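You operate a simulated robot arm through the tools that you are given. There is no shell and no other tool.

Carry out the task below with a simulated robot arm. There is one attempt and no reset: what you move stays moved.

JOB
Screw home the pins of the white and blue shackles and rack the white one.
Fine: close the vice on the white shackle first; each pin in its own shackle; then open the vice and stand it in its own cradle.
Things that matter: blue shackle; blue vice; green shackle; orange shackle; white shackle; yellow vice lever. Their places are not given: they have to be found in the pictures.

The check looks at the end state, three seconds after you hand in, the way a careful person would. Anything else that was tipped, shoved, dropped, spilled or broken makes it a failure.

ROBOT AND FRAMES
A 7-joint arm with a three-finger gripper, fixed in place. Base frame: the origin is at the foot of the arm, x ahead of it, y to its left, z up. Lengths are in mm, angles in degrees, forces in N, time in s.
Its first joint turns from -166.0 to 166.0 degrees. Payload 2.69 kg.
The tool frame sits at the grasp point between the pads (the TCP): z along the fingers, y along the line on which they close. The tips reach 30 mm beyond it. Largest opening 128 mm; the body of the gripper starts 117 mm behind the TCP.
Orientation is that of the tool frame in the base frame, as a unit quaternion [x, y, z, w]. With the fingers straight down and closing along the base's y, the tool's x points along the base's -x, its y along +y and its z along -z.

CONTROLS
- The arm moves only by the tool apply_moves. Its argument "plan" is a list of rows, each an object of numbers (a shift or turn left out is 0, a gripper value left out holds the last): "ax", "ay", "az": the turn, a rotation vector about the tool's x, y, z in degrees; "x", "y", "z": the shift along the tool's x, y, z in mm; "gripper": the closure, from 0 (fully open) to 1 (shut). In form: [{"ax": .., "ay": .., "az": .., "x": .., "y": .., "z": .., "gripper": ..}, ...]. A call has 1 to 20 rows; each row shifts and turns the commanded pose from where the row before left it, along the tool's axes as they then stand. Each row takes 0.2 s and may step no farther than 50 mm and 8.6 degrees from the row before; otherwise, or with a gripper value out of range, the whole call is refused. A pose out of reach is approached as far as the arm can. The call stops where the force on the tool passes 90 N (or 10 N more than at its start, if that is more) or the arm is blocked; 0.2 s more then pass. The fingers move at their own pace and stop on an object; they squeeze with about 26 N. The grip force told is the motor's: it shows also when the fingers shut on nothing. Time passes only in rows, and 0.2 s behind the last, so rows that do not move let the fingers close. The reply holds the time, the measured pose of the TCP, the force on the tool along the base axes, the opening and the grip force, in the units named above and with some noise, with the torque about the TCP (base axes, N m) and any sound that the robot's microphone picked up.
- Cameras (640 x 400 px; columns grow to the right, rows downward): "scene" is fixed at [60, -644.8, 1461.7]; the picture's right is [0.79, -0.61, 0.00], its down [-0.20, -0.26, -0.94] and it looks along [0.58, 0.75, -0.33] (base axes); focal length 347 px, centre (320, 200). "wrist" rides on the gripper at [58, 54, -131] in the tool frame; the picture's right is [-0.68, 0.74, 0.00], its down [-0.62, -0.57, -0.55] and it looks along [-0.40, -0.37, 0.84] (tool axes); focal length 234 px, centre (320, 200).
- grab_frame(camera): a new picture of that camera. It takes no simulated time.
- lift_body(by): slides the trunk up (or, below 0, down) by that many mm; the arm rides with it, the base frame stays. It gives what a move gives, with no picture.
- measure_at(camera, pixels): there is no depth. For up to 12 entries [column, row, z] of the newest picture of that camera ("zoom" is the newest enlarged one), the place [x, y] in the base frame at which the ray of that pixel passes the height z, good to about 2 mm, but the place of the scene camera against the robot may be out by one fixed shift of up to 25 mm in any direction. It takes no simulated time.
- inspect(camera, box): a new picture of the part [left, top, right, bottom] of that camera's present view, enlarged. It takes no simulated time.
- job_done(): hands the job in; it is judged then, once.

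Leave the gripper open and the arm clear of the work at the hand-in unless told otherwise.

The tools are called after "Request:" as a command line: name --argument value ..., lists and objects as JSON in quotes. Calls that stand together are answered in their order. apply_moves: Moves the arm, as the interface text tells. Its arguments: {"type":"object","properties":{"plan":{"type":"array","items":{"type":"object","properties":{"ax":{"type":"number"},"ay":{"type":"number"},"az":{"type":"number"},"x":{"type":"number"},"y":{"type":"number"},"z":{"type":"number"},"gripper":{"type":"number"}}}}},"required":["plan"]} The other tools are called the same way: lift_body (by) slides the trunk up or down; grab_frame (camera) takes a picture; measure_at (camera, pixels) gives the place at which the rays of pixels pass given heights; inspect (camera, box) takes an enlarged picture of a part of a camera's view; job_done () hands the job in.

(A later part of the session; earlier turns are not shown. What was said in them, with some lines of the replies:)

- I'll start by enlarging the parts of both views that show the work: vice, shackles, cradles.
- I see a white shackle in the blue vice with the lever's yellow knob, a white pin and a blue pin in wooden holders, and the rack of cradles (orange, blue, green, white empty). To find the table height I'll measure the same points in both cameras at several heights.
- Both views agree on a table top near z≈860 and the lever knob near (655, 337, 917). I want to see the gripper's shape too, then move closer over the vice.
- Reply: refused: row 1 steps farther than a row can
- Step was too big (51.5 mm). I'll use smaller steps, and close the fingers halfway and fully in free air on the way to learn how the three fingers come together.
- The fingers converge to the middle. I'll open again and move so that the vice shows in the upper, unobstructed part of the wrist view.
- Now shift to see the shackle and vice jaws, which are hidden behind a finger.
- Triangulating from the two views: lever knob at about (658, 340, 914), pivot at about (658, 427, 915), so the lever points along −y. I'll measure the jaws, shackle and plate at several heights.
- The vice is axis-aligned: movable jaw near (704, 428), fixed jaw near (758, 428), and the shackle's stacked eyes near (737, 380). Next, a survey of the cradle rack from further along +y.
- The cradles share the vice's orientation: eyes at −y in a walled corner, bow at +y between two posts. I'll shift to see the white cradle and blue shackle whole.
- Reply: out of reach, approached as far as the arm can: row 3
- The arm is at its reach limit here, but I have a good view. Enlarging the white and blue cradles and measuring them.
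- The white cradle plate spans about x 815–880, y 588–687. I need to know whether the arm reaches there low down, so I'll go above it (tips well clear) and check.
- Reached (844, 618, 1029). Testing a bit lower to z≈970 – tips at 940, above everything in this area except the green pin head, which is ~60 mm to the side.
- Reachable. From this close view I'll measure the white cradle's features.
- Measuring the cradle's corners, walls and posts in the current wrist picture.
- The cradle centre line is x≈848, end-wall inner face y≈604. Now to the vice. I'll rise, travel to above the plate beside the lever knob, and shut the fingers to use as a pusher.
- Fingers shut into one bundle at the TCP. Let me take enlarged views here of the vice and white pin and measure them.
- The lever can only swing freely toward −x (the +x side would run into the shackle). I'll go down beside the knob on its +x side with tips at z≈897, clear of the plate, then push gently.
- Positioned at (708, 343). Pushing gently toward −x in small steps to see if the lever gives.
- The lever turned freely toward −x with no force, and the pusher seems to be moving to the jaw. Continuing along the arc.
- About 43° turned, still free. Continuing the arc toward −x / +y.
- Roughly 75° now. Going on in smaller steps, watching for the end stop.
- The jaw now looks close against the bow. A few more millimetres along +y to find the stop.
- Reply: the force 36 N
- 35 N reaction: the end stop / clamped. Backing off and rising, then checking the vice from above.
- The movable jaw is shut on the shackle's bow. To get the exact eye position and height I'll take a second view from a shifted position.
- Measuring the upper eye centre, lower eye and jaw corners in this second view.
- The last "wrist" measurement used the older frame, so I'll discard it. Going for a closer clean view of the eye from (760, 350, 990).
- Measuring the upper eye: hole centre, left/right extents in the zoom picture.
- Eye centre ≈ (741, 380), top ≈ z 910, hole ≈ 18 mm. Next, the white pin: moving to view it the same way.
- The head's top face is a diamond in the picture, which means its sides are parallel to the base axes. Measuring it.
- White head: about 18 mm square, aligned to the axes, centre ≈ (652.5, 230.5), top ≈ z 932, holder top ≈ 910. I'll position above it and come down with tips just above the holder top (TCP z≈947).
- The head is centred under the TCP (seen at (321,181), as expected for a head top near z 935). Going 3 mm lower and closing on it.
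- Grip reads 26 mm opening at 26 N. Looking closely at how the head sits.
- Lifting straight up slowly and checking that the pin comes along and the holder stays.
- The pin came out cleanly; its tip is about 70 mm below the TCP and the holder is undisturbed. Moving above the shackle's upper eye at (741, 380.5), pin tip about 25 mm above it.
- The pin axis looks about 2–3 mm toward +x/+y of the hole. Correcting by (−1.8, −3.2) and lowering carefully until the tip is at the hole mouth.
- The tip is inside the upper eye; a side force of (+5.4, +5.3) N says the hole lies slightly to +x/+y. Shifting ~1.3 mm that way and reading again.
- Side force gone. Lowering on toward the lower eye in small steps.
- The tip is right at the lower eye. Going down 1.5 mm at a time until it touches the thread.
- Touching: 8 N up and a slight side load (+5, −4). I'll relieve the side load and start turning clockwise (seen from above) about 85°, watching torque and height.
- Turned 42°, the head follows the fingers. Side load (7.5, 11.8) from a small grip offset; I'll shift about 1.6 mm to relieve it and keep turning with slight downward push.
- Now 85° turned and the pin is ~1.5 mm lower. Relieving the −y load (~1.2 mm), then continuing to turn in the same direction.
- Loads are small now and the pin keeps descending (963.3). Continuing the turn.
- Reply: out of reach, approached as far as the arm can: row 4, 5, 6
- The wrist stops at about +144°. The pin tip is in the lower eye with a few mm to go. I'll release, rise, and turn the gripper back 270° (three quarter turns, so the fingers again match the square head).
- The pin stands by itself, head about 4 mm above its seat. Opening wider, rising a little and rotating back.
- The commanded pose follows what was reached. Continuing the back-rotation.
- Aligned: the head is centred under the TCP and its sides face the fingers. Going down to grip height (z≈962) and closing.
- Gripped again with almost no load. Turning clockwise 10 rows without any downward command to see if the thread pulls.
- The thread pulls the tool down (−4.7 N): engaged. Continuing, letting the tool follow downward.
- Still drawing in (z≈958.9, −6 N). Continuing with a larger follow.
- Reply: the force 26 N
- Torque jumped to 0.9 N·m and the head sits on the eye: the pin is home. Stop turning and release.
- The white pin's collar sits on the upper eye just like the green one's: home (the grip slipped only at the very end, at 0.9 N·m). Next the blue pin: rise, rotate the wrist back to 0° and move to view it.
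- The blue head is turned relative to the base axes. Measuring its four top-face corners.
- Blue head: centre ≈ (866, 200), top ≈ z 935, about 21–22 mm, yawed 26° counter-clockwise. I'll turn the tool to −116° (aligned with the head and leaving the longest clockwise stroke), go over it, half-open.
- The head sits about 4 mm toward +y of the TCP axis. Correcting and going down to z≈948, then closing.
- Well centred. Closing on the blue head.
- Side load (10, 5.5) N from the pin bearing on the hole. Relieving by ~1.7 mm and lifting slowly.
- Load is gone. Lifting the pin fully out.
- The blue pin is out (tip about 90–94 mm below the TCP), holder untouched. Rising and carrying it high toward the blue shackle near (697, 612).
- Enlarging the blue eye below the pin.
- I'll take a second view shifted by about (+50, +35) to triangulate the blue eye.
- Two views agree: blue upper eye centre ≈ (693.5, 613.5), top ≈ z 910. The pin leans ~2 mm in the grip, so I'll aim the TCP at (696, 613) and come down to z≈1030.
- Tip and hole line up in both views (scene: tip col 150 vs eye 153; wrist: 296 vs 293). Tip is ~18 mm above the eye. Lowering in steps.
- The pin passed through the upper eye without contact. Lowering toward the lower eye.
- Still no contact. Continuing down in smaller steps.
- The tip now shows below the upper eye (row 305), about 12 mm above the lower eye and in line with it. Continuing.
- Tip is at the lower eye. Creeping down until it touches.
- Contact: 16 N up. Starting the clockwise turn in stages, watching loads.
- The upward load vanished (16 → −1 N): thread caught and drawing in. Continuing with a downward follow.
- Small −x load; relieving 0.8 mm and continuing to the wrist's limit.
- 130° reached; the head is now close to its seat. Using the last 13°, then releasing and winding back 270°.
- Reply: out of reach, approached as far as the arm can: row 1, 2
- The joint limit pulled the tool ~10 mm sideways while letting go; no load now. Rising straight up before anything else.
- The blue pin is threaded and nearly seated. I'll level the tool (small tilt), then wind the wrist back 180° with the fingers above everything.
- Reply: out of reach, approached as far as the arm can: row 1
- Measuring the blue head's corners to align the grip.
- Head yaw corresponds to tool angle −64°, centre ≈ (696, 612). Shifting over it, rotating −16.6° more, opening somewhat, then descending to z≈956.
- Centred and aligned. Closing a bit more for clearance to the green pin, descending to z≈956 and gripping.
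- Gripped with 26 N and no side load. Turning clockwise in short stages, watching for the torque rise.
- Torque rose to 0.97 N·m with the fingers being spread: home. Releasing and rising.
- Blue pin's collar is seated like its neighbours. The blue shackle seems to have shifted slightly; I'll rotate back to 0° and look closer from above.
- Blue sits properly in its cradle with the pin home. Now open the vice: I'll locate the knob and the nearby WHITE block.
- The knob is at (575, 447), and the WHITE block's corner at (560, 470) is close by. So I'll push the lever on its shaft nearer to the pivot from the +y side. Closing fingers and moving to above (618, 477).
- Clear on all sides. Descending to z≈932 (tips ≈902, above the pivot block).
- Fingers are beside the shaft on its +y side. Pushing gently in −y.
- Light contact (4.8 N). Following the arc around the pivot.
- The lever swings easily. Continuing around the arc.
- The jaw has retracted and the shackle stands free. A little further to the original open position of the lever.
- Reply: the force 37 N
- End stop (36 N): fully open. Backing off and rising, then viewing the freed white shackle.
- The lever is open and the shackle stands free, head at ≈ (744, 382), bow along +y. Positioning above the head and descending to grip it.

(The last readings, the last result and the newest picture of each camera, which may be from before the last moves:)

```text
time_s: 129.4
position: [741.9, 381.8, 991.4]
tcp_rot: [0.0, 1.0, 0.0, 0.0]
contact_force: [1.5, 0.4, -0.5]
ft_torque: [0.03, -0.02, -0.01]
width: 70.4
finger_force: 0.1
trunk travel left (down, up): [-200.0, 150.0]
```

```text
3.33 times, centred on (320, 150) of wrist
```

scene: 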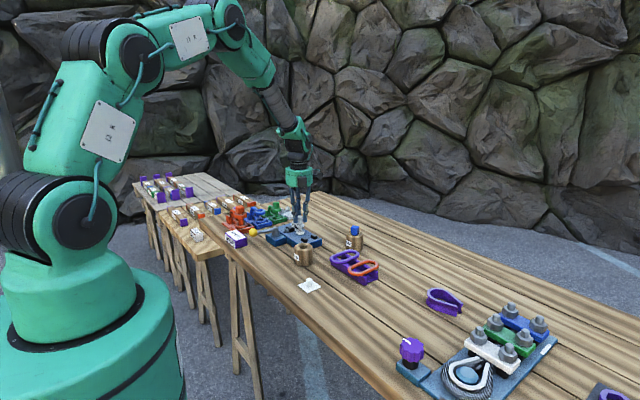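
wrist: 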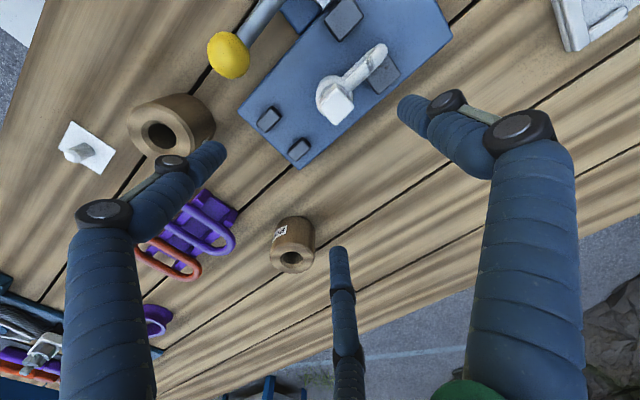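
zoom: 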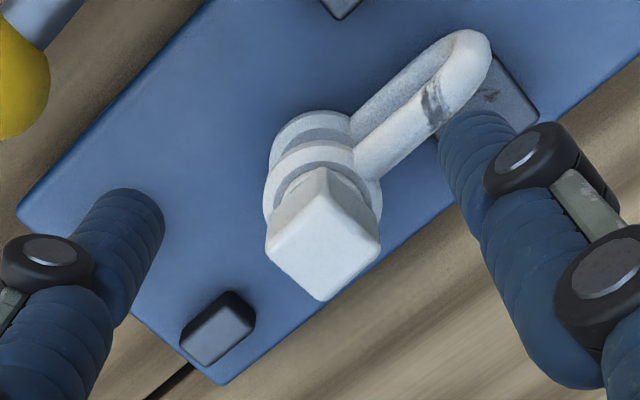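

Centred. Descending to z≈956 and closing.

Request:
apply_moves --plan '[{"x": -0.7, "y": 0.7, "z": 15}, {"z": 12}, {"z": 8}, {}, {"gripper": 1}, {}, {}, {}]'

Request:
inspect --camera "scene" --box '[270, 200, 330, 250]'

```text
time_s: 131.2
position: [742.3, 384.3, 954.4]
tcp_rot: [-0.001, 1.0, -0.001, -0.001]
contact_force: [-0.1, 0.3, -0.8]
ft_torque: [0.0, 0.02, -0.01]
width: 26.2
finger_force: 25.4
trunk travel left (down, up): [-200.0, 150.0]
```

```text
8.00 times, centred on (300, 225) of scene
```

zoom: 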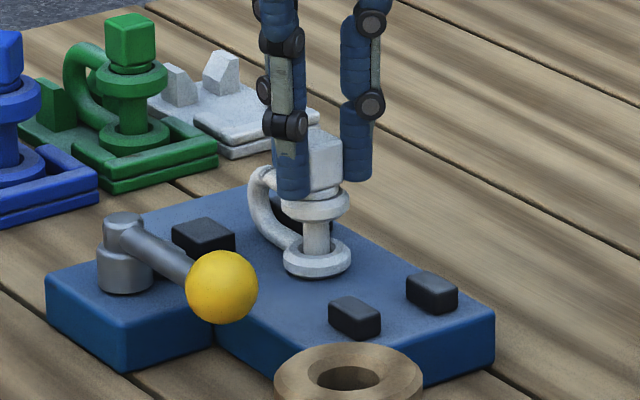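

Gripped. Lifting straight up slowly.

Request:
apply_moves --plan '[{"z": -4}, {"z": -8}, {"z": -15}, {"z": -20}, {"z": -25}, {"z": -20}, {}]'

Request:
grab_frame --camera "wrist"

Request:
inspect --camera "scene" --box '[260, 180, 340, 250]'

Request:
inspect --camera "wrist" --box '[240, 90, 400, 210]'

```text
time_s: 132.8
position: [740.1, 384.7, 1047.5]
tcp_rot: [-0.001, 1.0, 0.0, 0.001]
contact_force: [-0.1, 0.0, -1.6]
ft_torque: [-0.03, -0.05, 0.0]
width: 26.0
finger_force: 26.3
trunk travel left (down, up): [-200.0, 150.0]
```

```text
taken
```

wrist: 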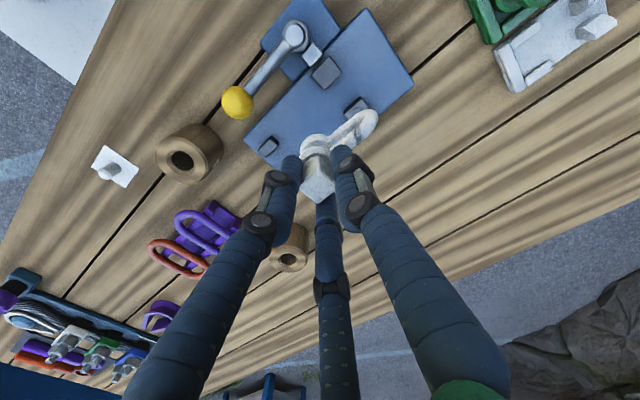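

```text
5.71 times, centred on (300, 215) of scene
```

zoom: 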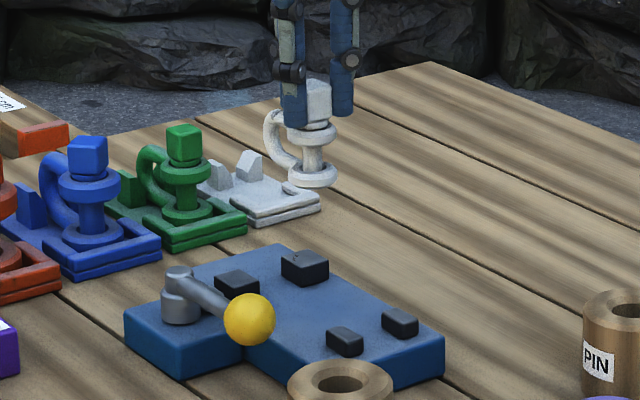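

```text
3.33 times, centred on (320, 150) of wrist
```

zoom: 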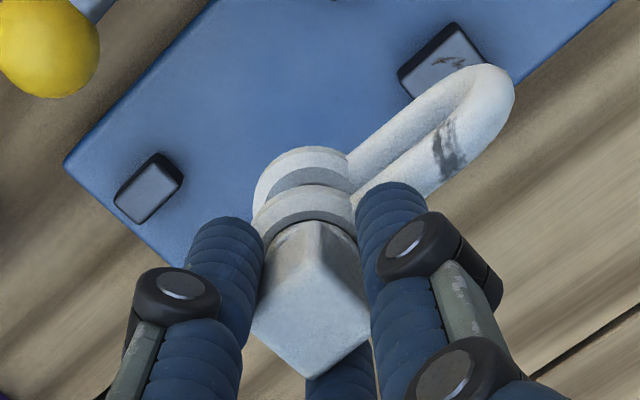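

The white shackle hangs upright with its pin. Carrying it toward the white cradle, stopping ~80 mm above it for alignment.

Request:
apply_moves --plan '[{"x": -22, "y": 40}, {"x": -22, "y": 42}, {"x": -22, "y": 42}, {"x": -22, "y": 42}, {"x": -22, "y": 42}, {"y": 31}, {}, {}]'

Request:
grab_frame --camera "wrist"

Request:
inspect --camera "wrist" --box '[240, 70, 440, 210]'

Request:
inspect --camera "scene" --box '[255, 170, 325, 225]'

```text
time_s: 134.6
position: [854.5, 624.7, 1044.3]
tcp_rot: [-0.001, 1.0, -0.001, 0.0]
contact_force: [0.5, 0.2, -1.1]
ft_torque: [0.0, 0.01, 0.0]
width: 26.0
finger_force: 25.3
trunk travel left (down, up): [-200.0, 150.0]
```

```text
taken
```

wrist: 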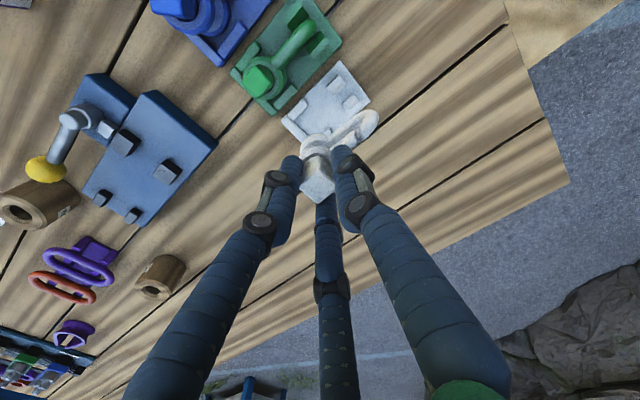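

```text
2.86 times, centred on (340, 140) of wrist
```

zoom: 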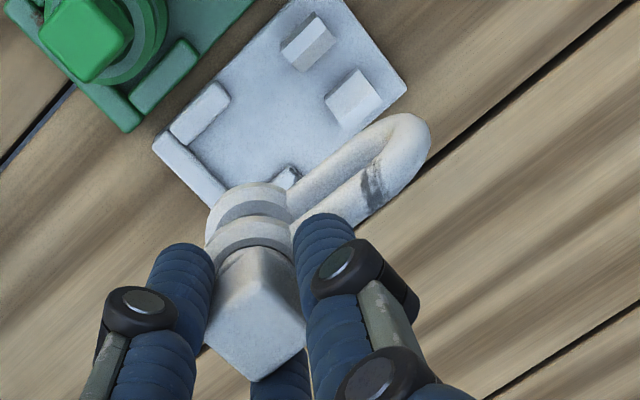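

```text
7.27 times, centred on (290, 198) of scene
```

zoom: 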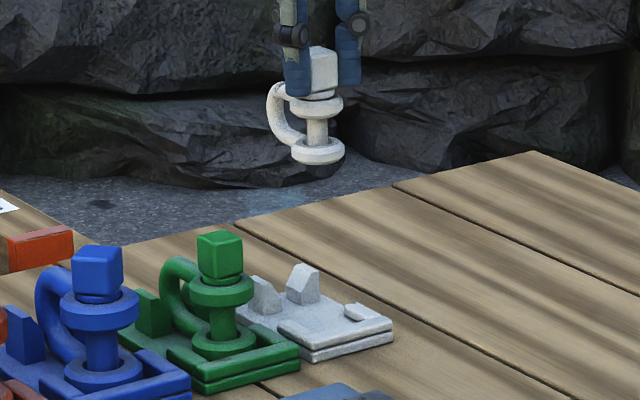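

Lowering to about 20 mm above the cradle's posts for a close alignment look.

Request:
apply_moves --plan '[{"z": 20}, {"z": 20}, {}, {}]'

Request:
grab_frame --camera "wrist"

Request:
inspect --camera "wrist" --box '[250, 60, 400, 170]'

Request:
inspect --camera "scene" --box '[265, 185, 315, 225]'

```text
time_s: 135.6
position: [852.0, 623.7, 1003.5]
tcp_rot: [0.0, 1.0, -0.001, 0.0]
contact_force: [-0.7, -0.2, -2.1]
ft_torque: [-0.01, 0.03, -0.01]
width: 25.9
finger_force: 26.2
trunk travel left (down, up): [-200.0, 150.0]
```

```text
taken
```

wrist: 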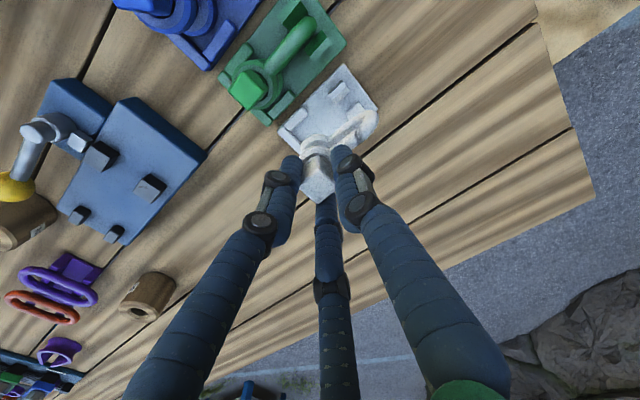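

```text
3.64 times, centred on (325, 115) of wrist
```

zoom: 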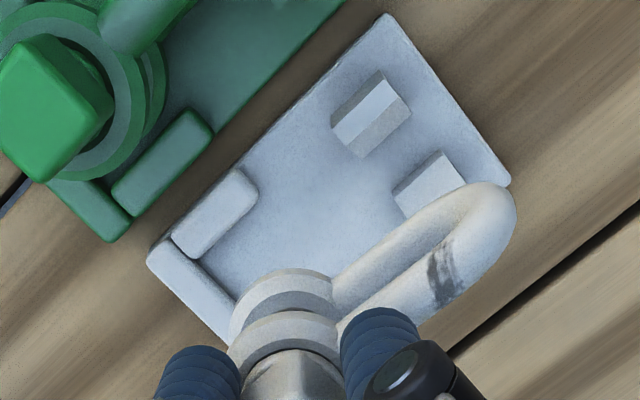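

```text
10.00 times, centred on (290, 205) of scene
```

zoom: 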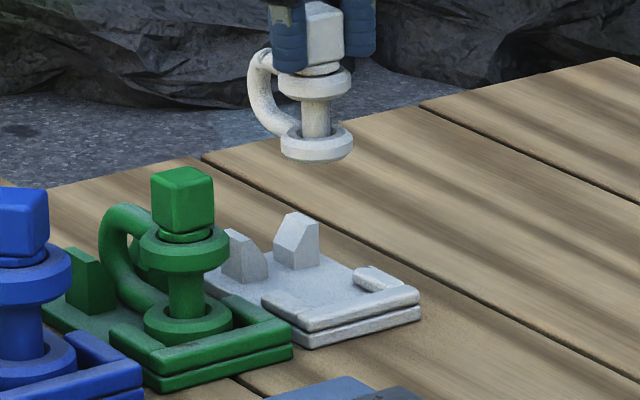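

Estimating: cradle seat centre ≈ (847.5, 621); the shackle is yawed ~3° clockwise and about 1 mm too far +x/+y. Correcting that and lowering 18 mm for another look.

Request:
apply_moves --plan '[{"az": -3}, {"x": 1.3, "y": -1.2}, {"z": 10}, {"z": 8}, {}, {}]'

Request:
grab_frame --camera "wrist"

Request:
inspect --camera "wrist" --box '[270, 80, 390, 170]'

Request:
inspect --camera "scene" --box '[265, 190, 315, 225]'

```text
time_s: 137.0
position: [849.5, 622.8, 988.5]
tcp_rot: [-0.026, 1.0, -0.001, 0.001]
contact_force: [0.1, 0.2, -1.9]
ft_torque: [-0.02, -0.01, -0.03]
width: 26.3
finger_force: 25.6
trunk travel left (down, up): [-200.0, 150.0]
```

```text
taken
```

wrist: 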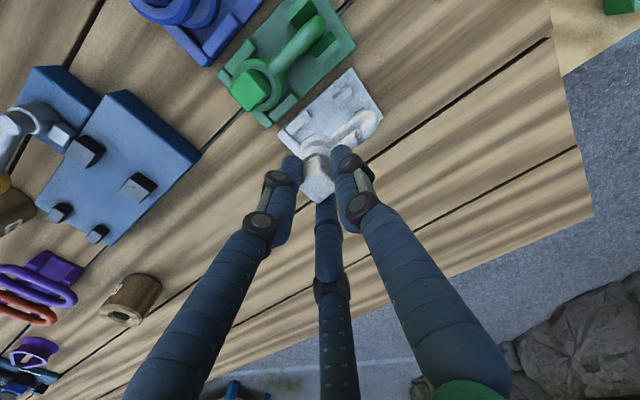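

```text
4.44 times, centred on (330, 125) of wrist
```

zoom: 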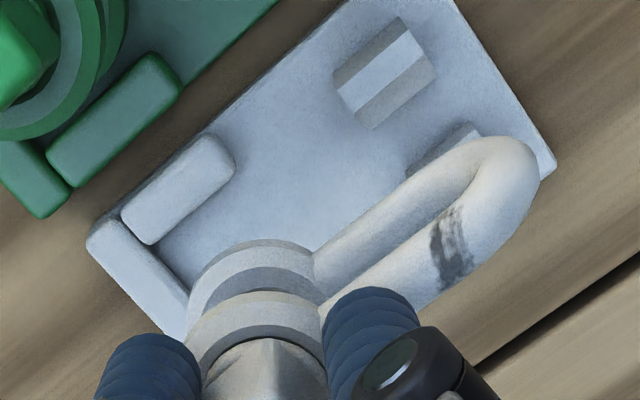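

```text
11.43 times, centred on (290, 208) of scene
```

zoom: 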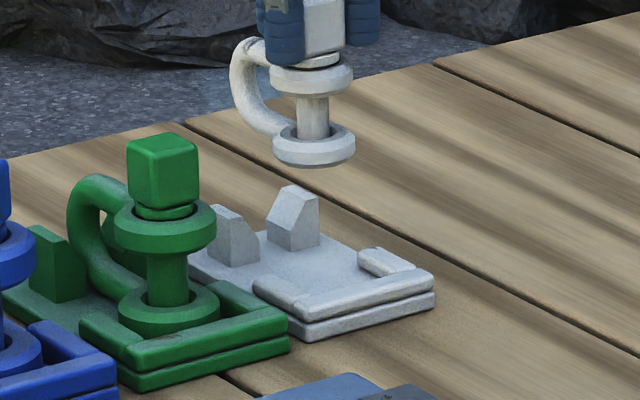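

Cross-checking the cradle's size and position from the scene view against the wrist measurements.

Request:
measure_at --camera "zoom" --pixels '[[300, 305, 880], [432, 275, 880], [300, 345, 862], [435, 308, 862], [314, 140, 920], [275, 145, 920], [355, 140, 920], [168, 300, 878], [236, 212, 895], [298, 195, 895]]'

Request:
inspect --camera "scene" --box '[275, 205, 305, 226]'

```text
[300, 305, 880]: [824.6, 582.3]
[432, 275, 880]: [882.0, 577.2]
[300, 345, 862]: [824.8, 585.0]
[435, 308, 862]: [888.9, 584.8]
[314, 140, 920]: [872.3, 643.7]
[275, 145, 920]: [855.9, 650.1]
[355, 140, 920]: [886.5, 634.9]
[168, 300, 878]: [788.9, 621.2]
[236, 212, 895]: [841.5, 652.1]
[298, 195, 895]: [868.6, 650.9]
```

```text
16.00 times, centred on (290, 216) of scene
```

zoom: 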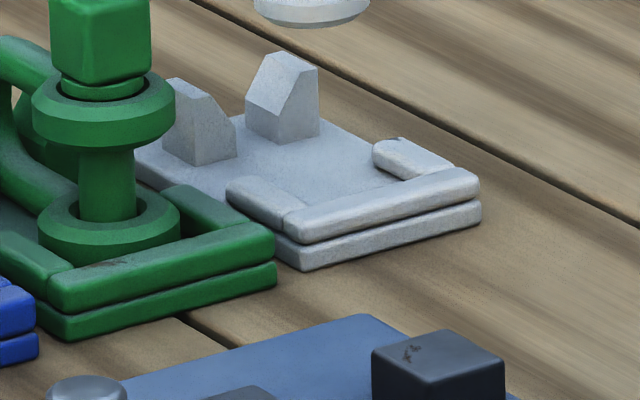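

Reconciling both cameras (the lower eye sits higher than I first assumed): the eye should move about (+0.7, −3.5). Applying that and lowering 8 mm, then looking again.

Request:
apply_moves --plan '[{"x": -0.7, "y": -3.5}, {"z": 8}, {}, {}]'

Request:
grab_frame --camera "wrist"

Request:
inspect --camera "wrist" --box '[270, 80, 390, 170]'

Request:
inspect --camera "scene" --box '[272, 195, 308, 224]'

```text
time_s: 138.0
position: [849.6, 618.6, 979.2]
tcp_rot: [-0.028, 1.0, -0.001, 0.0]
contact_force: [0.4, -0.2, -2.0]
ft_torque: [-0.06, -0.02, 0.0]
width: 25.7
finger_force: 26.1
trunk travel left (down, up): [-200.0, 150.0]
```

```text
taken
```

wrist: 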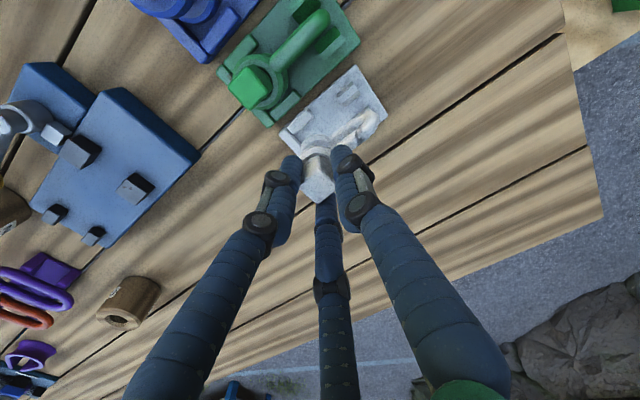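

```text
4.44 times, centred on (330, 125) of wrist
```

zoom: 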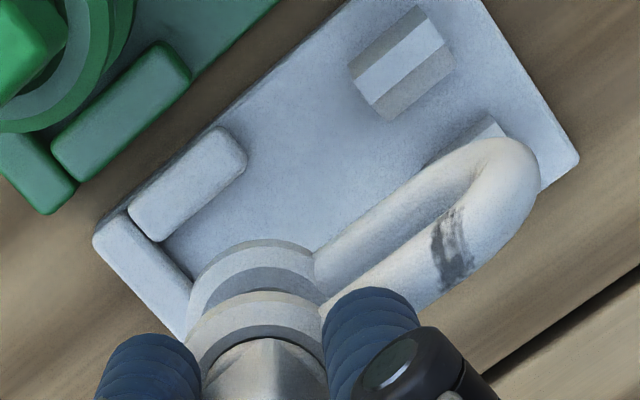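

```text
13.79 times, centred on (290, 210) of scene
```

zoom: 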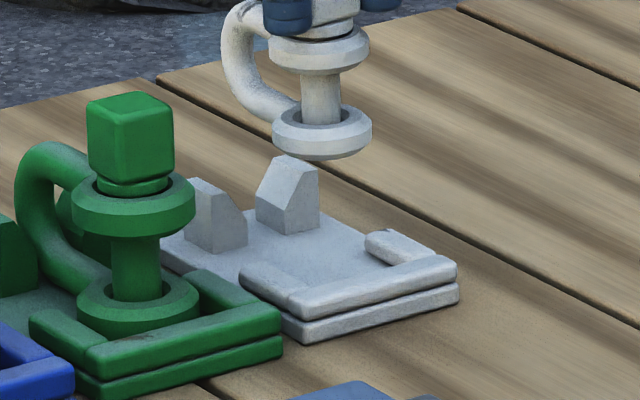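

Using the measurement directions each camera is good at: scene says ~3 mm more along its right, the wrist's columns say ~2 mm along theirs → shift (+3, −0.5), and ~3° more counter-clockwise yaw for the bow. Applying and re-checking.

Request:
apply_moves --plan '[{"x": -3, "y": -0.7}, {"az": -3}, {"z": 4}, {}, {}]'

Request:
grab_frame --camera "wrist"

Request:
inspect --camera "wrist" --box '[270, 80, 390, 170]'

Request:
inspect --camera "scene" --box '[272, 195, 308, 224]'

```text
time_s: 139.2
position: [852.9, 618.1, 977.3]
tcp_rot: [-0.052, 0.999, -0.001, 0.0]
contact_force: [-0.4, 0.0, -1.6]
ft_torque: [-0.02, -0.02, -0.02]
width: 26.0
finger_force: 25.7
trunk travel left (down, up): [-200.0, 150.0]
```

```text
taken
```

wrist: 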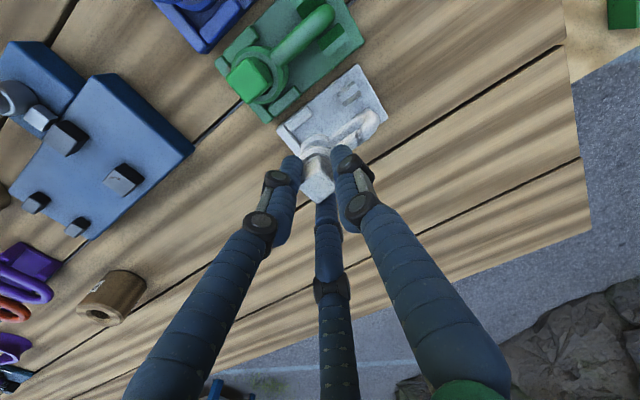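

```text
4.44 times, centred on (330, 125) of wrist
```

zoom: 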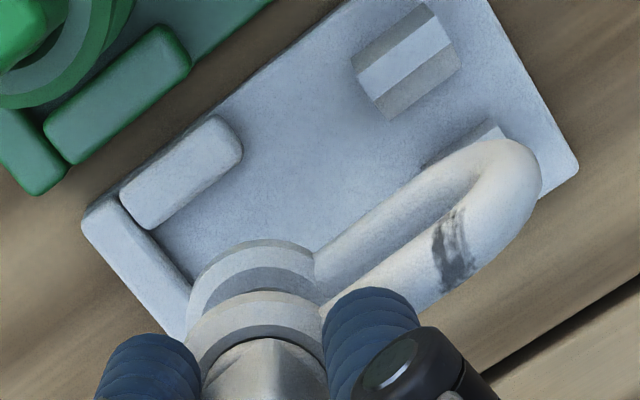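

```text
13.79 times, centred on (290, 210) of scene
```

zoom: 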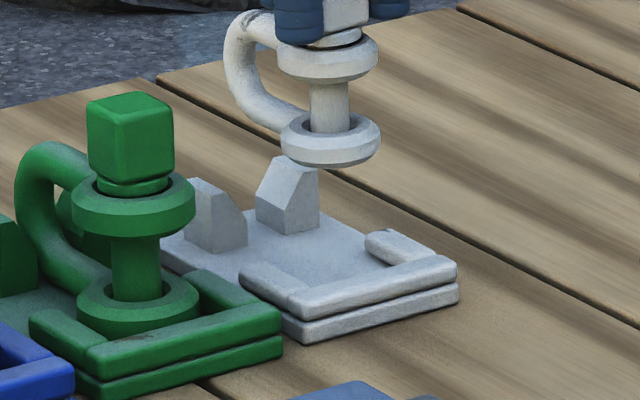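

Scene: lower eye centre col 330.5 (target ≈331). Wrist columns agree within ~0.5 mm. Lowering in small steps with force checks.

Request:
apply_moves --plan '[{"z": 5}, {"z": 5}, {"z": 4}, {}]'

Request:
inspect --camera "wrist" --box '[270, 80, 390, 170]'

Request:
inspect --camera "scene" --box '[272, 195, 308, 224]'

```text
time_s: 140.2
position: [854.4, 617.0, 962.9]
tcp_rot: [-0.052, 0.999, 0.0, 0.0]
contact_force: [-0.5, -0.7, -2.3]
ft_torque: [-0.05, 0.03, 0.01]
width: 25.7
finger_force: 25.9
trunk travel left (down, up): [-200.0, 150.0]
```

```text
4.44 times, centred on (330, 125) of wrist
```

zoom: 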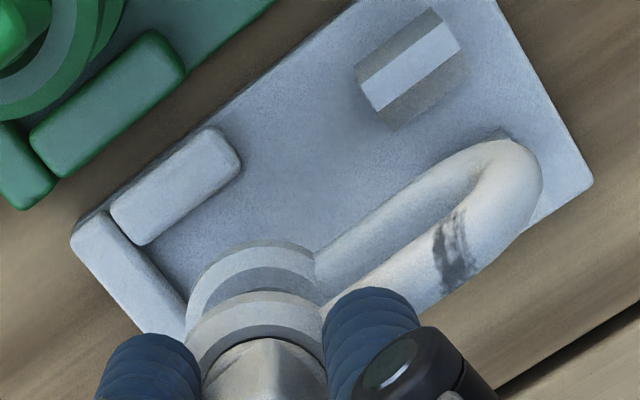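

```text
13.79 times, centred on (290, 210) of scene
```

zoom: 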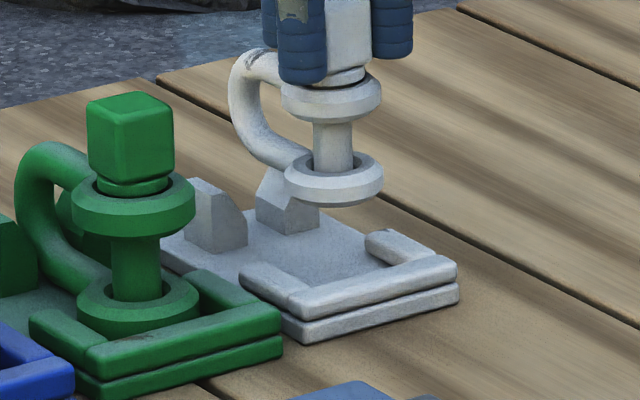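

Consistent: with the plate a bit lower than assumed, both cameras now put the eye over the seat within 1 mm. About 30 mm to go; lowering 14 mm more.

Request:
apply_moves --plan '[{"z": 5}, {"z": 5}, {"z": 4}, {}]'

Request:
grab_frame --camera "wrist"

Request:
inspect --camera "wrist" --box '[270, 80, 390, 170]'

Request:
inspect --camera "scene" --box '[272, 195, 308, 224]'

```text
time_s: 141.2
position: [854.6, 617.6, 948.0]
tcp_rot: [-0.053, 0.999, -0.001, 0.0]
contact_force: [0.1, -0.4, -1.7]
ft_torque: [-0.02, 0.01, -0.04]
width: 26.1
finger_force: 26.2
trunk travel left (down, up): [-200.0, 150.0]
```

```text
taken
```

wrist: 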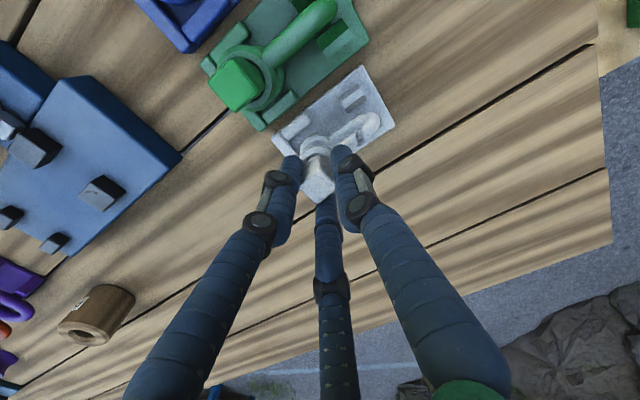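

```text
4.44 times, centred on (330, 125) of wrist
```

zoom: 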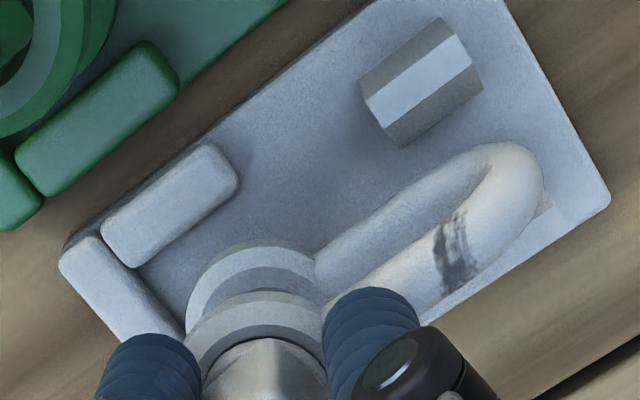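

```text
13.79 times, centred on (290, 210) of scene
```

zoom: 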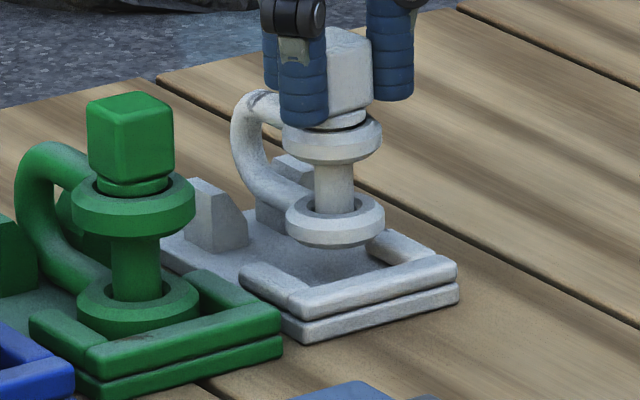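

The bow and eye are both ~1 mm too far +x. Shifting −1.2 mm in x and lowering carefully, checking force.

Request:
apply_moves --plan '[{"x": 1.2, "y": -0.1}, {"z": 3}, {"z": 3}, {"z": 2}, {}]'

Request:
inspect --camera "wrist" --box '[270, 80, 390, 170]'

Request:
inspect --camera "scene" --box '[272, 195, 308, 224]'

```text
time_s: 142.4
position: [852.0, 618.6, 940.4]
tcp_rot: [-0.053, 0.999, -0.001, 0.0]
contact_force: [0.6, 1.1, -1.8]
ft_torque: [-0.03, 0.03, 0.02]
width: 26.1
finger_force: 26.3
trunk travel left (down, up): [-200.0, 150.0]
```

```text
4.44 times, centred on (330, 125) of wrist
```

zoom: 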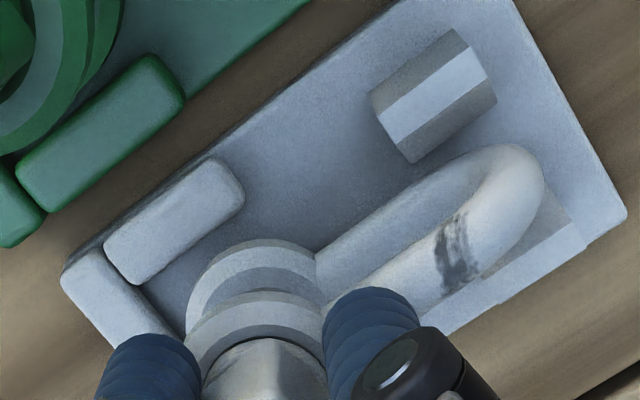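

```text
13.79 times, centred on (290, 210) of scene
```

zoom: 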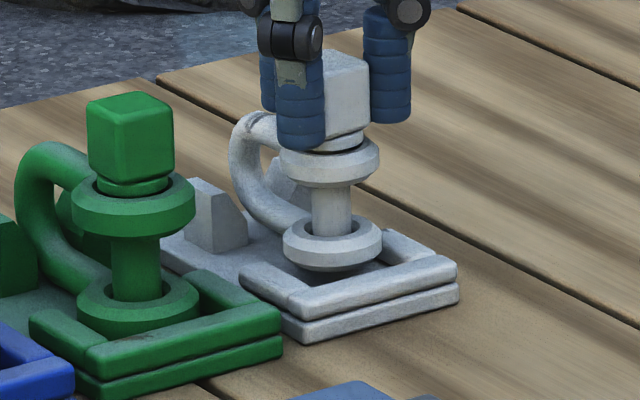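

The bow is now going between the posts and the eye between the bars. Lowering on until contact.

Request:
apply_moves --plan '[{"z": 2}, {"z": 2}, {"z": 1.5}, {}]'

Request:
inspect --camera "wrist" --box '[270, 80, 390, 170]'

Request:
inspect --camera "scene" --box '[272, 195, 308, 224]'

```text
time_s: 143.4
position: [852.8, 618.8, 935.8]
tcp_rot: [-0.053, 0.999, 0.0, 0.0]
contact_force: [0.3, 0.3, -1.4]
ft_torque: [-0.01, 0.03, 0.01]
width: 26.3
finger_force: 26.3
trunk travel left (down, up): [-200.0, 150.0]
```

```text
4.44 times, centred on (330, 125) of wrist
```

zoom: 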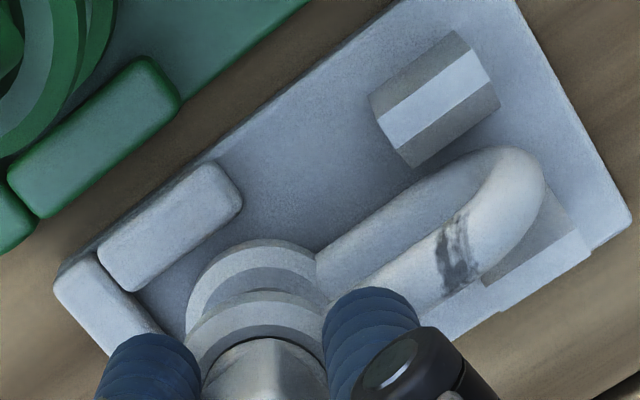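

```text
13.79 times, centred on (290, 210) of scene
```

zoom: 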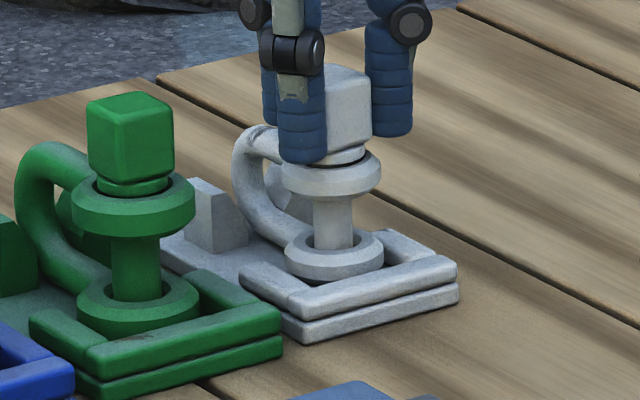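

About 4–5 mm left. Continuing in 1.5 mm steps.

Request:
apply_moves --plan '[{"z": 1.5}, {"z": 1.5}, {"z": 1}, {}]'

```text
time_s: 144.4
position: [853.6, 618.4, 933.8]
tcp_rot: [-0.054, 0.999, -0.001, 0.002]
contact_force: [0.7, -3.7, 10.4]
ft_torque: [0.18, -0.03, -0.03]
width: 26.1
finger_force: 25.8
trunk travel left (down, up): [-200.0, 150.0]
```

Contact: 10 N up. Checking whether it's the plate or a wall.

Request:
grab_frame --camera "wrist"

Request:
inspect --camera "wrist" --box '[270, 80, 390, 170]'

Request:
inspect --camera "scene" --box '[275, 200, 305, 222]'

```text
taken
```

wrist: 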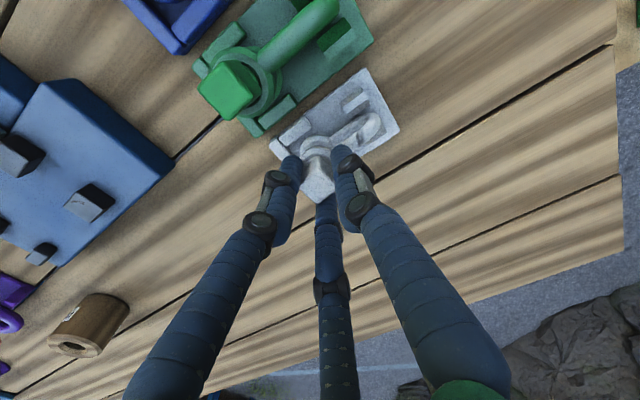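

```text
4.44 times, centred on (330, 125) of wrist
```

zoom: 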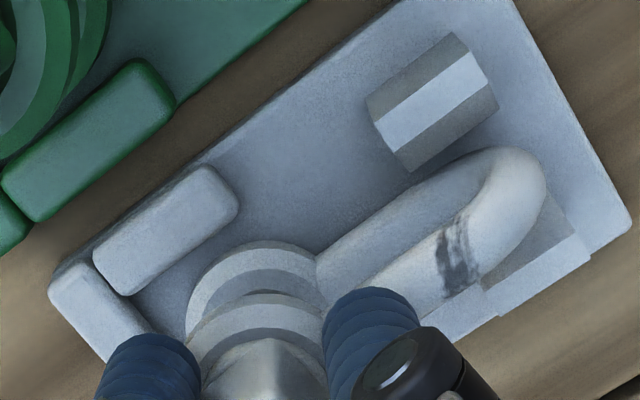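

```text
16.00 times, centred on (290, 211) of scene
```

zoom: 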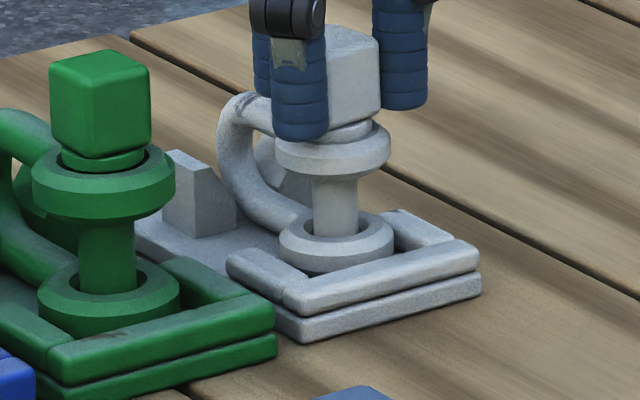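

Looks essentially seated. Pressing 1 mm further to see whether it is firmly on the plate.

Request:
apply_moves --plan '[{"z": 1}, {}, {}]'

Request:
inspect --camera "scene" --box '[275, 200, 305, 222]'

```text
time_s: 145.2
position: [852.9, 618.6, 933.0]
tcp_rot: [-0.053, 0.999, 0.001, 0.001]
contact_force: [2.7, -1.5, 19.4]
ft_torque: [0.32, -0.05, -0.02]
width: 26.0
finger_force: 25.9
trunk travel left (down, up): [-200.0, 150.0]
```

```text
16.00 times, centred on (290, 211) of scene
```

zoom: 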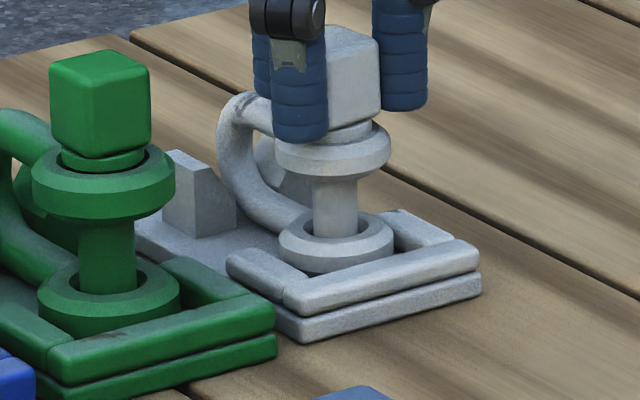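

Firm support (19 N at +1 mm). Easing the pressure and opening the fingers a little to let it settle.

Request:
apply_moves --plan '[{"z": -1}, {}, {"gripper": 0.72}, {}, {}]'

Request:
inspect --camera "scene" --box '[275, 200, 305, 222]'

Request:
inspect --camera "wrist" --box '[260, 80, 400, 185]'

```text
time_s: 146.4
position: [851.6, 617.6, 930.1]
tcp_rot: [-0.053, 0.999, -0.002, -0.001]
contact_force: [-0.1, -0.5, 5.7]
ft_torque: [-0.03, -0.01, -0.01]
width: 37.7
finger_force: 0.4
trunk travel left (down, up): [-200.0, 150.0]
```

```text
16.00 times, centred on (290, 211) of scene
```

zoom: 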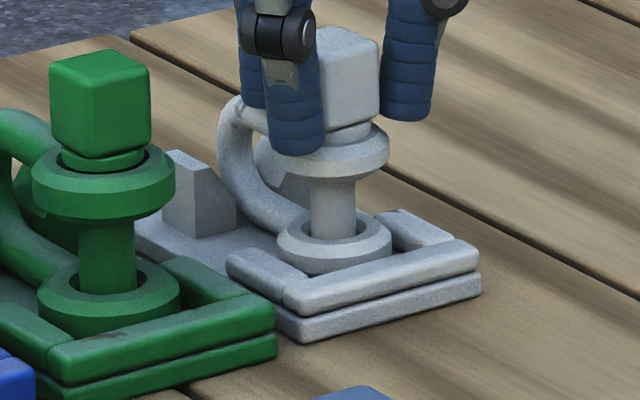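

```text
3.81 times, centred on (330, 132) of wrist
```

zoom: 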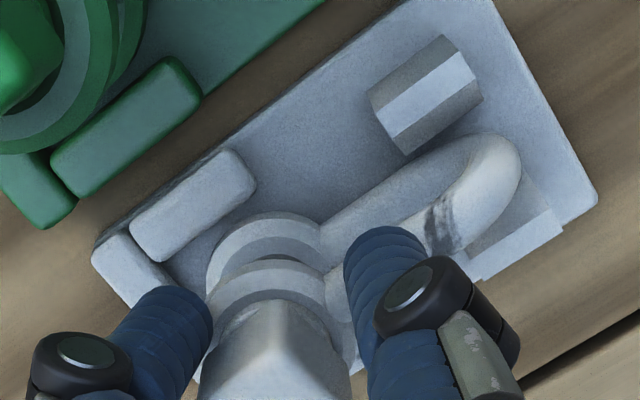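

The shackle stands by itself; the fingertips seem to rest lightly on the eye (5.7 N). Rising slowly, then opening further.

Request:
apply_moves --plan '[{"z": -2}, {"z": -3}, {"gripper": 0.6}, {}, {"z": -10}, {"z": -20}, {"z": -25}, {"z": -25}, {}]'

Request:
inspect --camera "scene" --box '[265, 195, 315, 225]'

Request:
grab_frame --camera "wrist"

Request:
inspect --camera "wrist" --box '[250, 70, 400, 180]'

```text
time_s: 148.4
position: [851.9, 617.8, 1017.1]
tcp_rot: [-0.054, 0.999, -0.001, 0.0]
contact_force: [0.1, -0.7, 0.1]
ft_torque: [0.01, 0.01, -0.02]
width: 51.2
finger_force: 0.0
trunk travel left (down, up): [-200.0, 150.0]
```

```text
12.80 times, centred on (290, 210) of scene
```

zoom: 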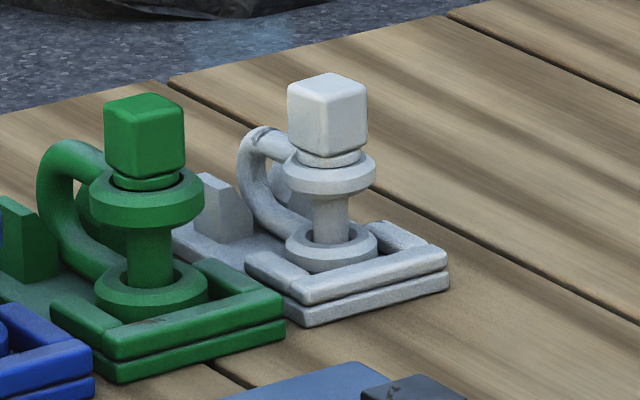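

```text
taken
```

wrist: 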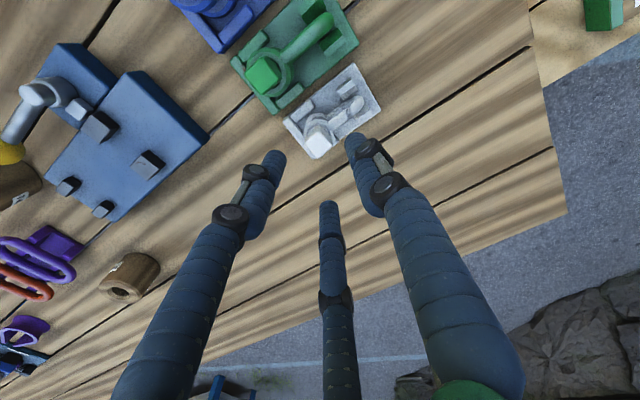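

```text
3.64 times, centred on (325, 125) of wrist
```

zoom: 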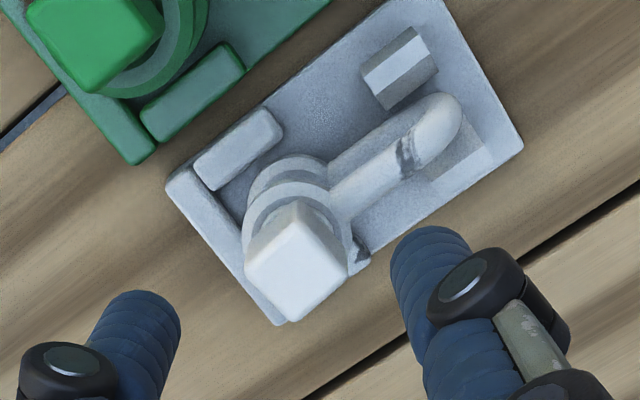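

The white shackle stands in its cradle. To be sure the bow sits between the posts (not on one), I'll look from the other side: rise, rotate the camera ~95° and look again.

Request:
apply_moves --plan '[{"z": -15}, {"az": 8.5, "gripper": 0.2}, {"az": 8.5}, {"az": 8.5}, {"az": 8.5}, {"az": 8.5}, {"az": 8.5}, {"az": 8.5}, {"az": 8.5}, {"az": 8.5}, {"az": 8.5}, {"az": 8.5}, {"az": 2.6}, {"y": -35, "x": 9}, {}]'

Request:
grab_frame --camera "wrist"

Request:
inspect --camera "wrist" --box '[240, 50, 400, 170]'

```text
time_s: 151.6
position: [815.6, 628.3, 1030.7]
tcp_rot: [0.707, 0.707, 0.0, 0.001]
contact_force: [-1.4, 0.4, -0.3]
ft_torque: [-0.03, -0.08, 0.01]
width: 102.7
finger_force: 0.1
trunk travel left (down, up): [-200.0, 150.0]
```

```text
taken
```

wrist: 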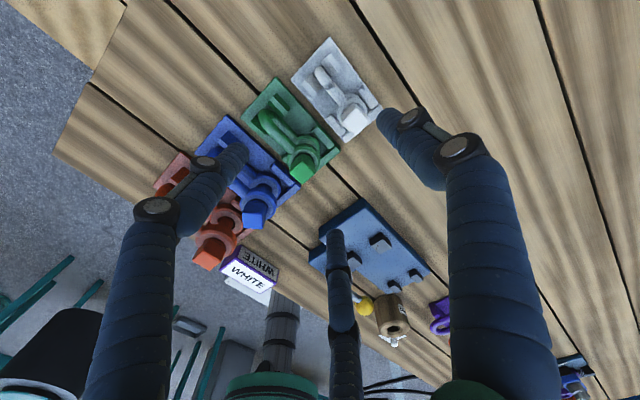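

```text
3.33 times, centred on (320, 110) of wrist
```

zoom: 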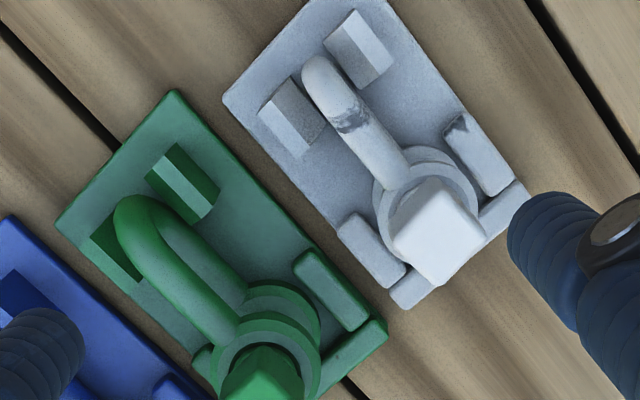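

The bow is between its posts and the eye between the bars, just like the green one. Retracting the arm up and away with the gripper open, then a last overall check.

Request:
apply_moves --plan '[{"z": -40, "gripper": 0}, {"z": -40}, {"z": -40}, {"y": -40}, {"y": -40}, {"y": -40}, {"y": -40}, {}, {}]'

Request:
grab_frame --camera "scene"

Request:
inspect --camera "scene" --box '[220, 190, 320, 255]'

Request:
inspect --camera "scene" --box '[250, 200, 390, 295]'

```text
time_s: 153.6
position: [658.6, 628.3, 1152.7]
tcp_rot: [0.707, 0.707, -0.001, 0.001]
contact_force: [0.0, 0.0, 0.2]
ft_torque: [0.0, 0.07, 0.02]
width: 127.8
finger_force: 0.0
trunk travel left (down, up): [-200.0, 150.0]
```

```text
taken
```

scene: 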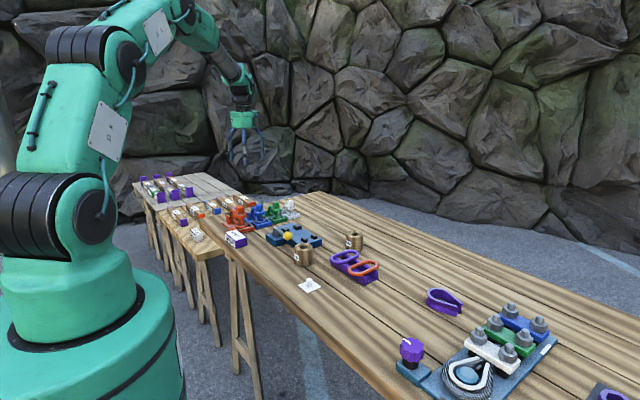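

```text
6.15 times, centred on (270, 222) of scene
```

zoom: 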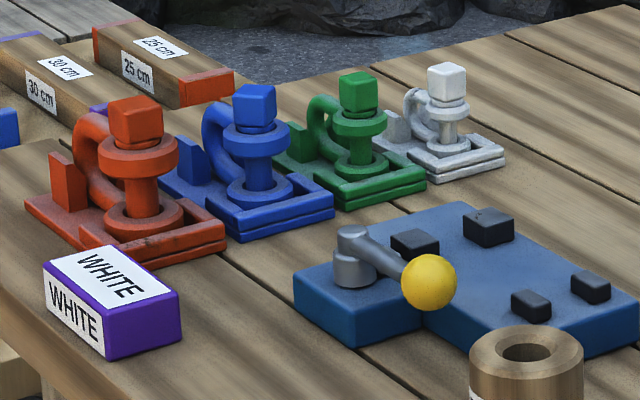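

```text
4.21 times, centred on (320, 248) of scene
```

zoom: 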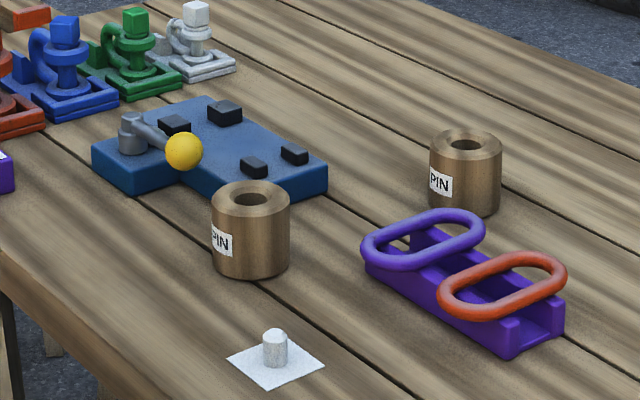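

Everything stands where it should. One last close look at the pin seats of blue and white against orange and green.

Request:
inspect --camera "scene" --box '[234, 195, 304, 235]'

```text
9.14 times, centred on (269, 215) of scene
```

zoom: 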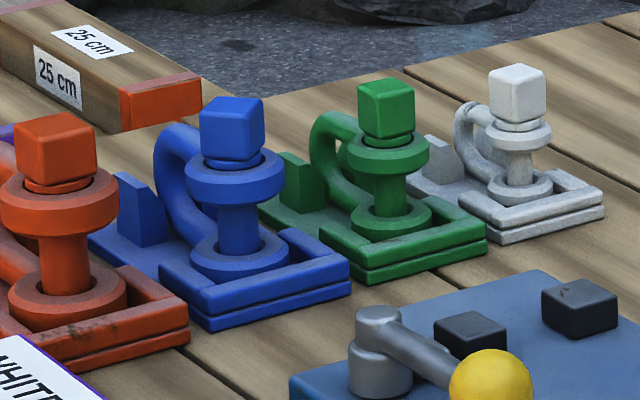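

All four pins sit alike on their eyes, the vice is open, the white shackle stands in its own cradle, the gripper is open and the arm is clear. Handing in.

Request:
job_done

```text
The job is handed in.
```

The job is handed in. The white and blue pins are screwed home in their own shackles, and the white shackle stands in its own cradle. I don't have the check's result, so this rests on the pictures and force readings.

- **Vice:** I closed it on the white shackle before touching any pin. After both pins were in, I opened it again to its stop.
- **Pins:** Each turned until the torque rose to 0.9 N·m (white) and 0.97 N·m (blue). In the last pictures their collars sit on the eyes like those of the orange and green ones.
- **White shackle:** It stands upright, with its bow between the posts and its eye between the bars of the cradle.
- **Blue shackle:** It shifted about 4 mm inside its cradle while the pin was being tightened. It still sits between the walls.
- **Other things:** I saw nothing else moved or tipped. When I let go of the blue pin partway, a wrist limit pulled the gripper about 10 mm sideways. A finger came close to the green pin, but the pictures show no change there.

The gripper is open and the arm is raised clear of the work.
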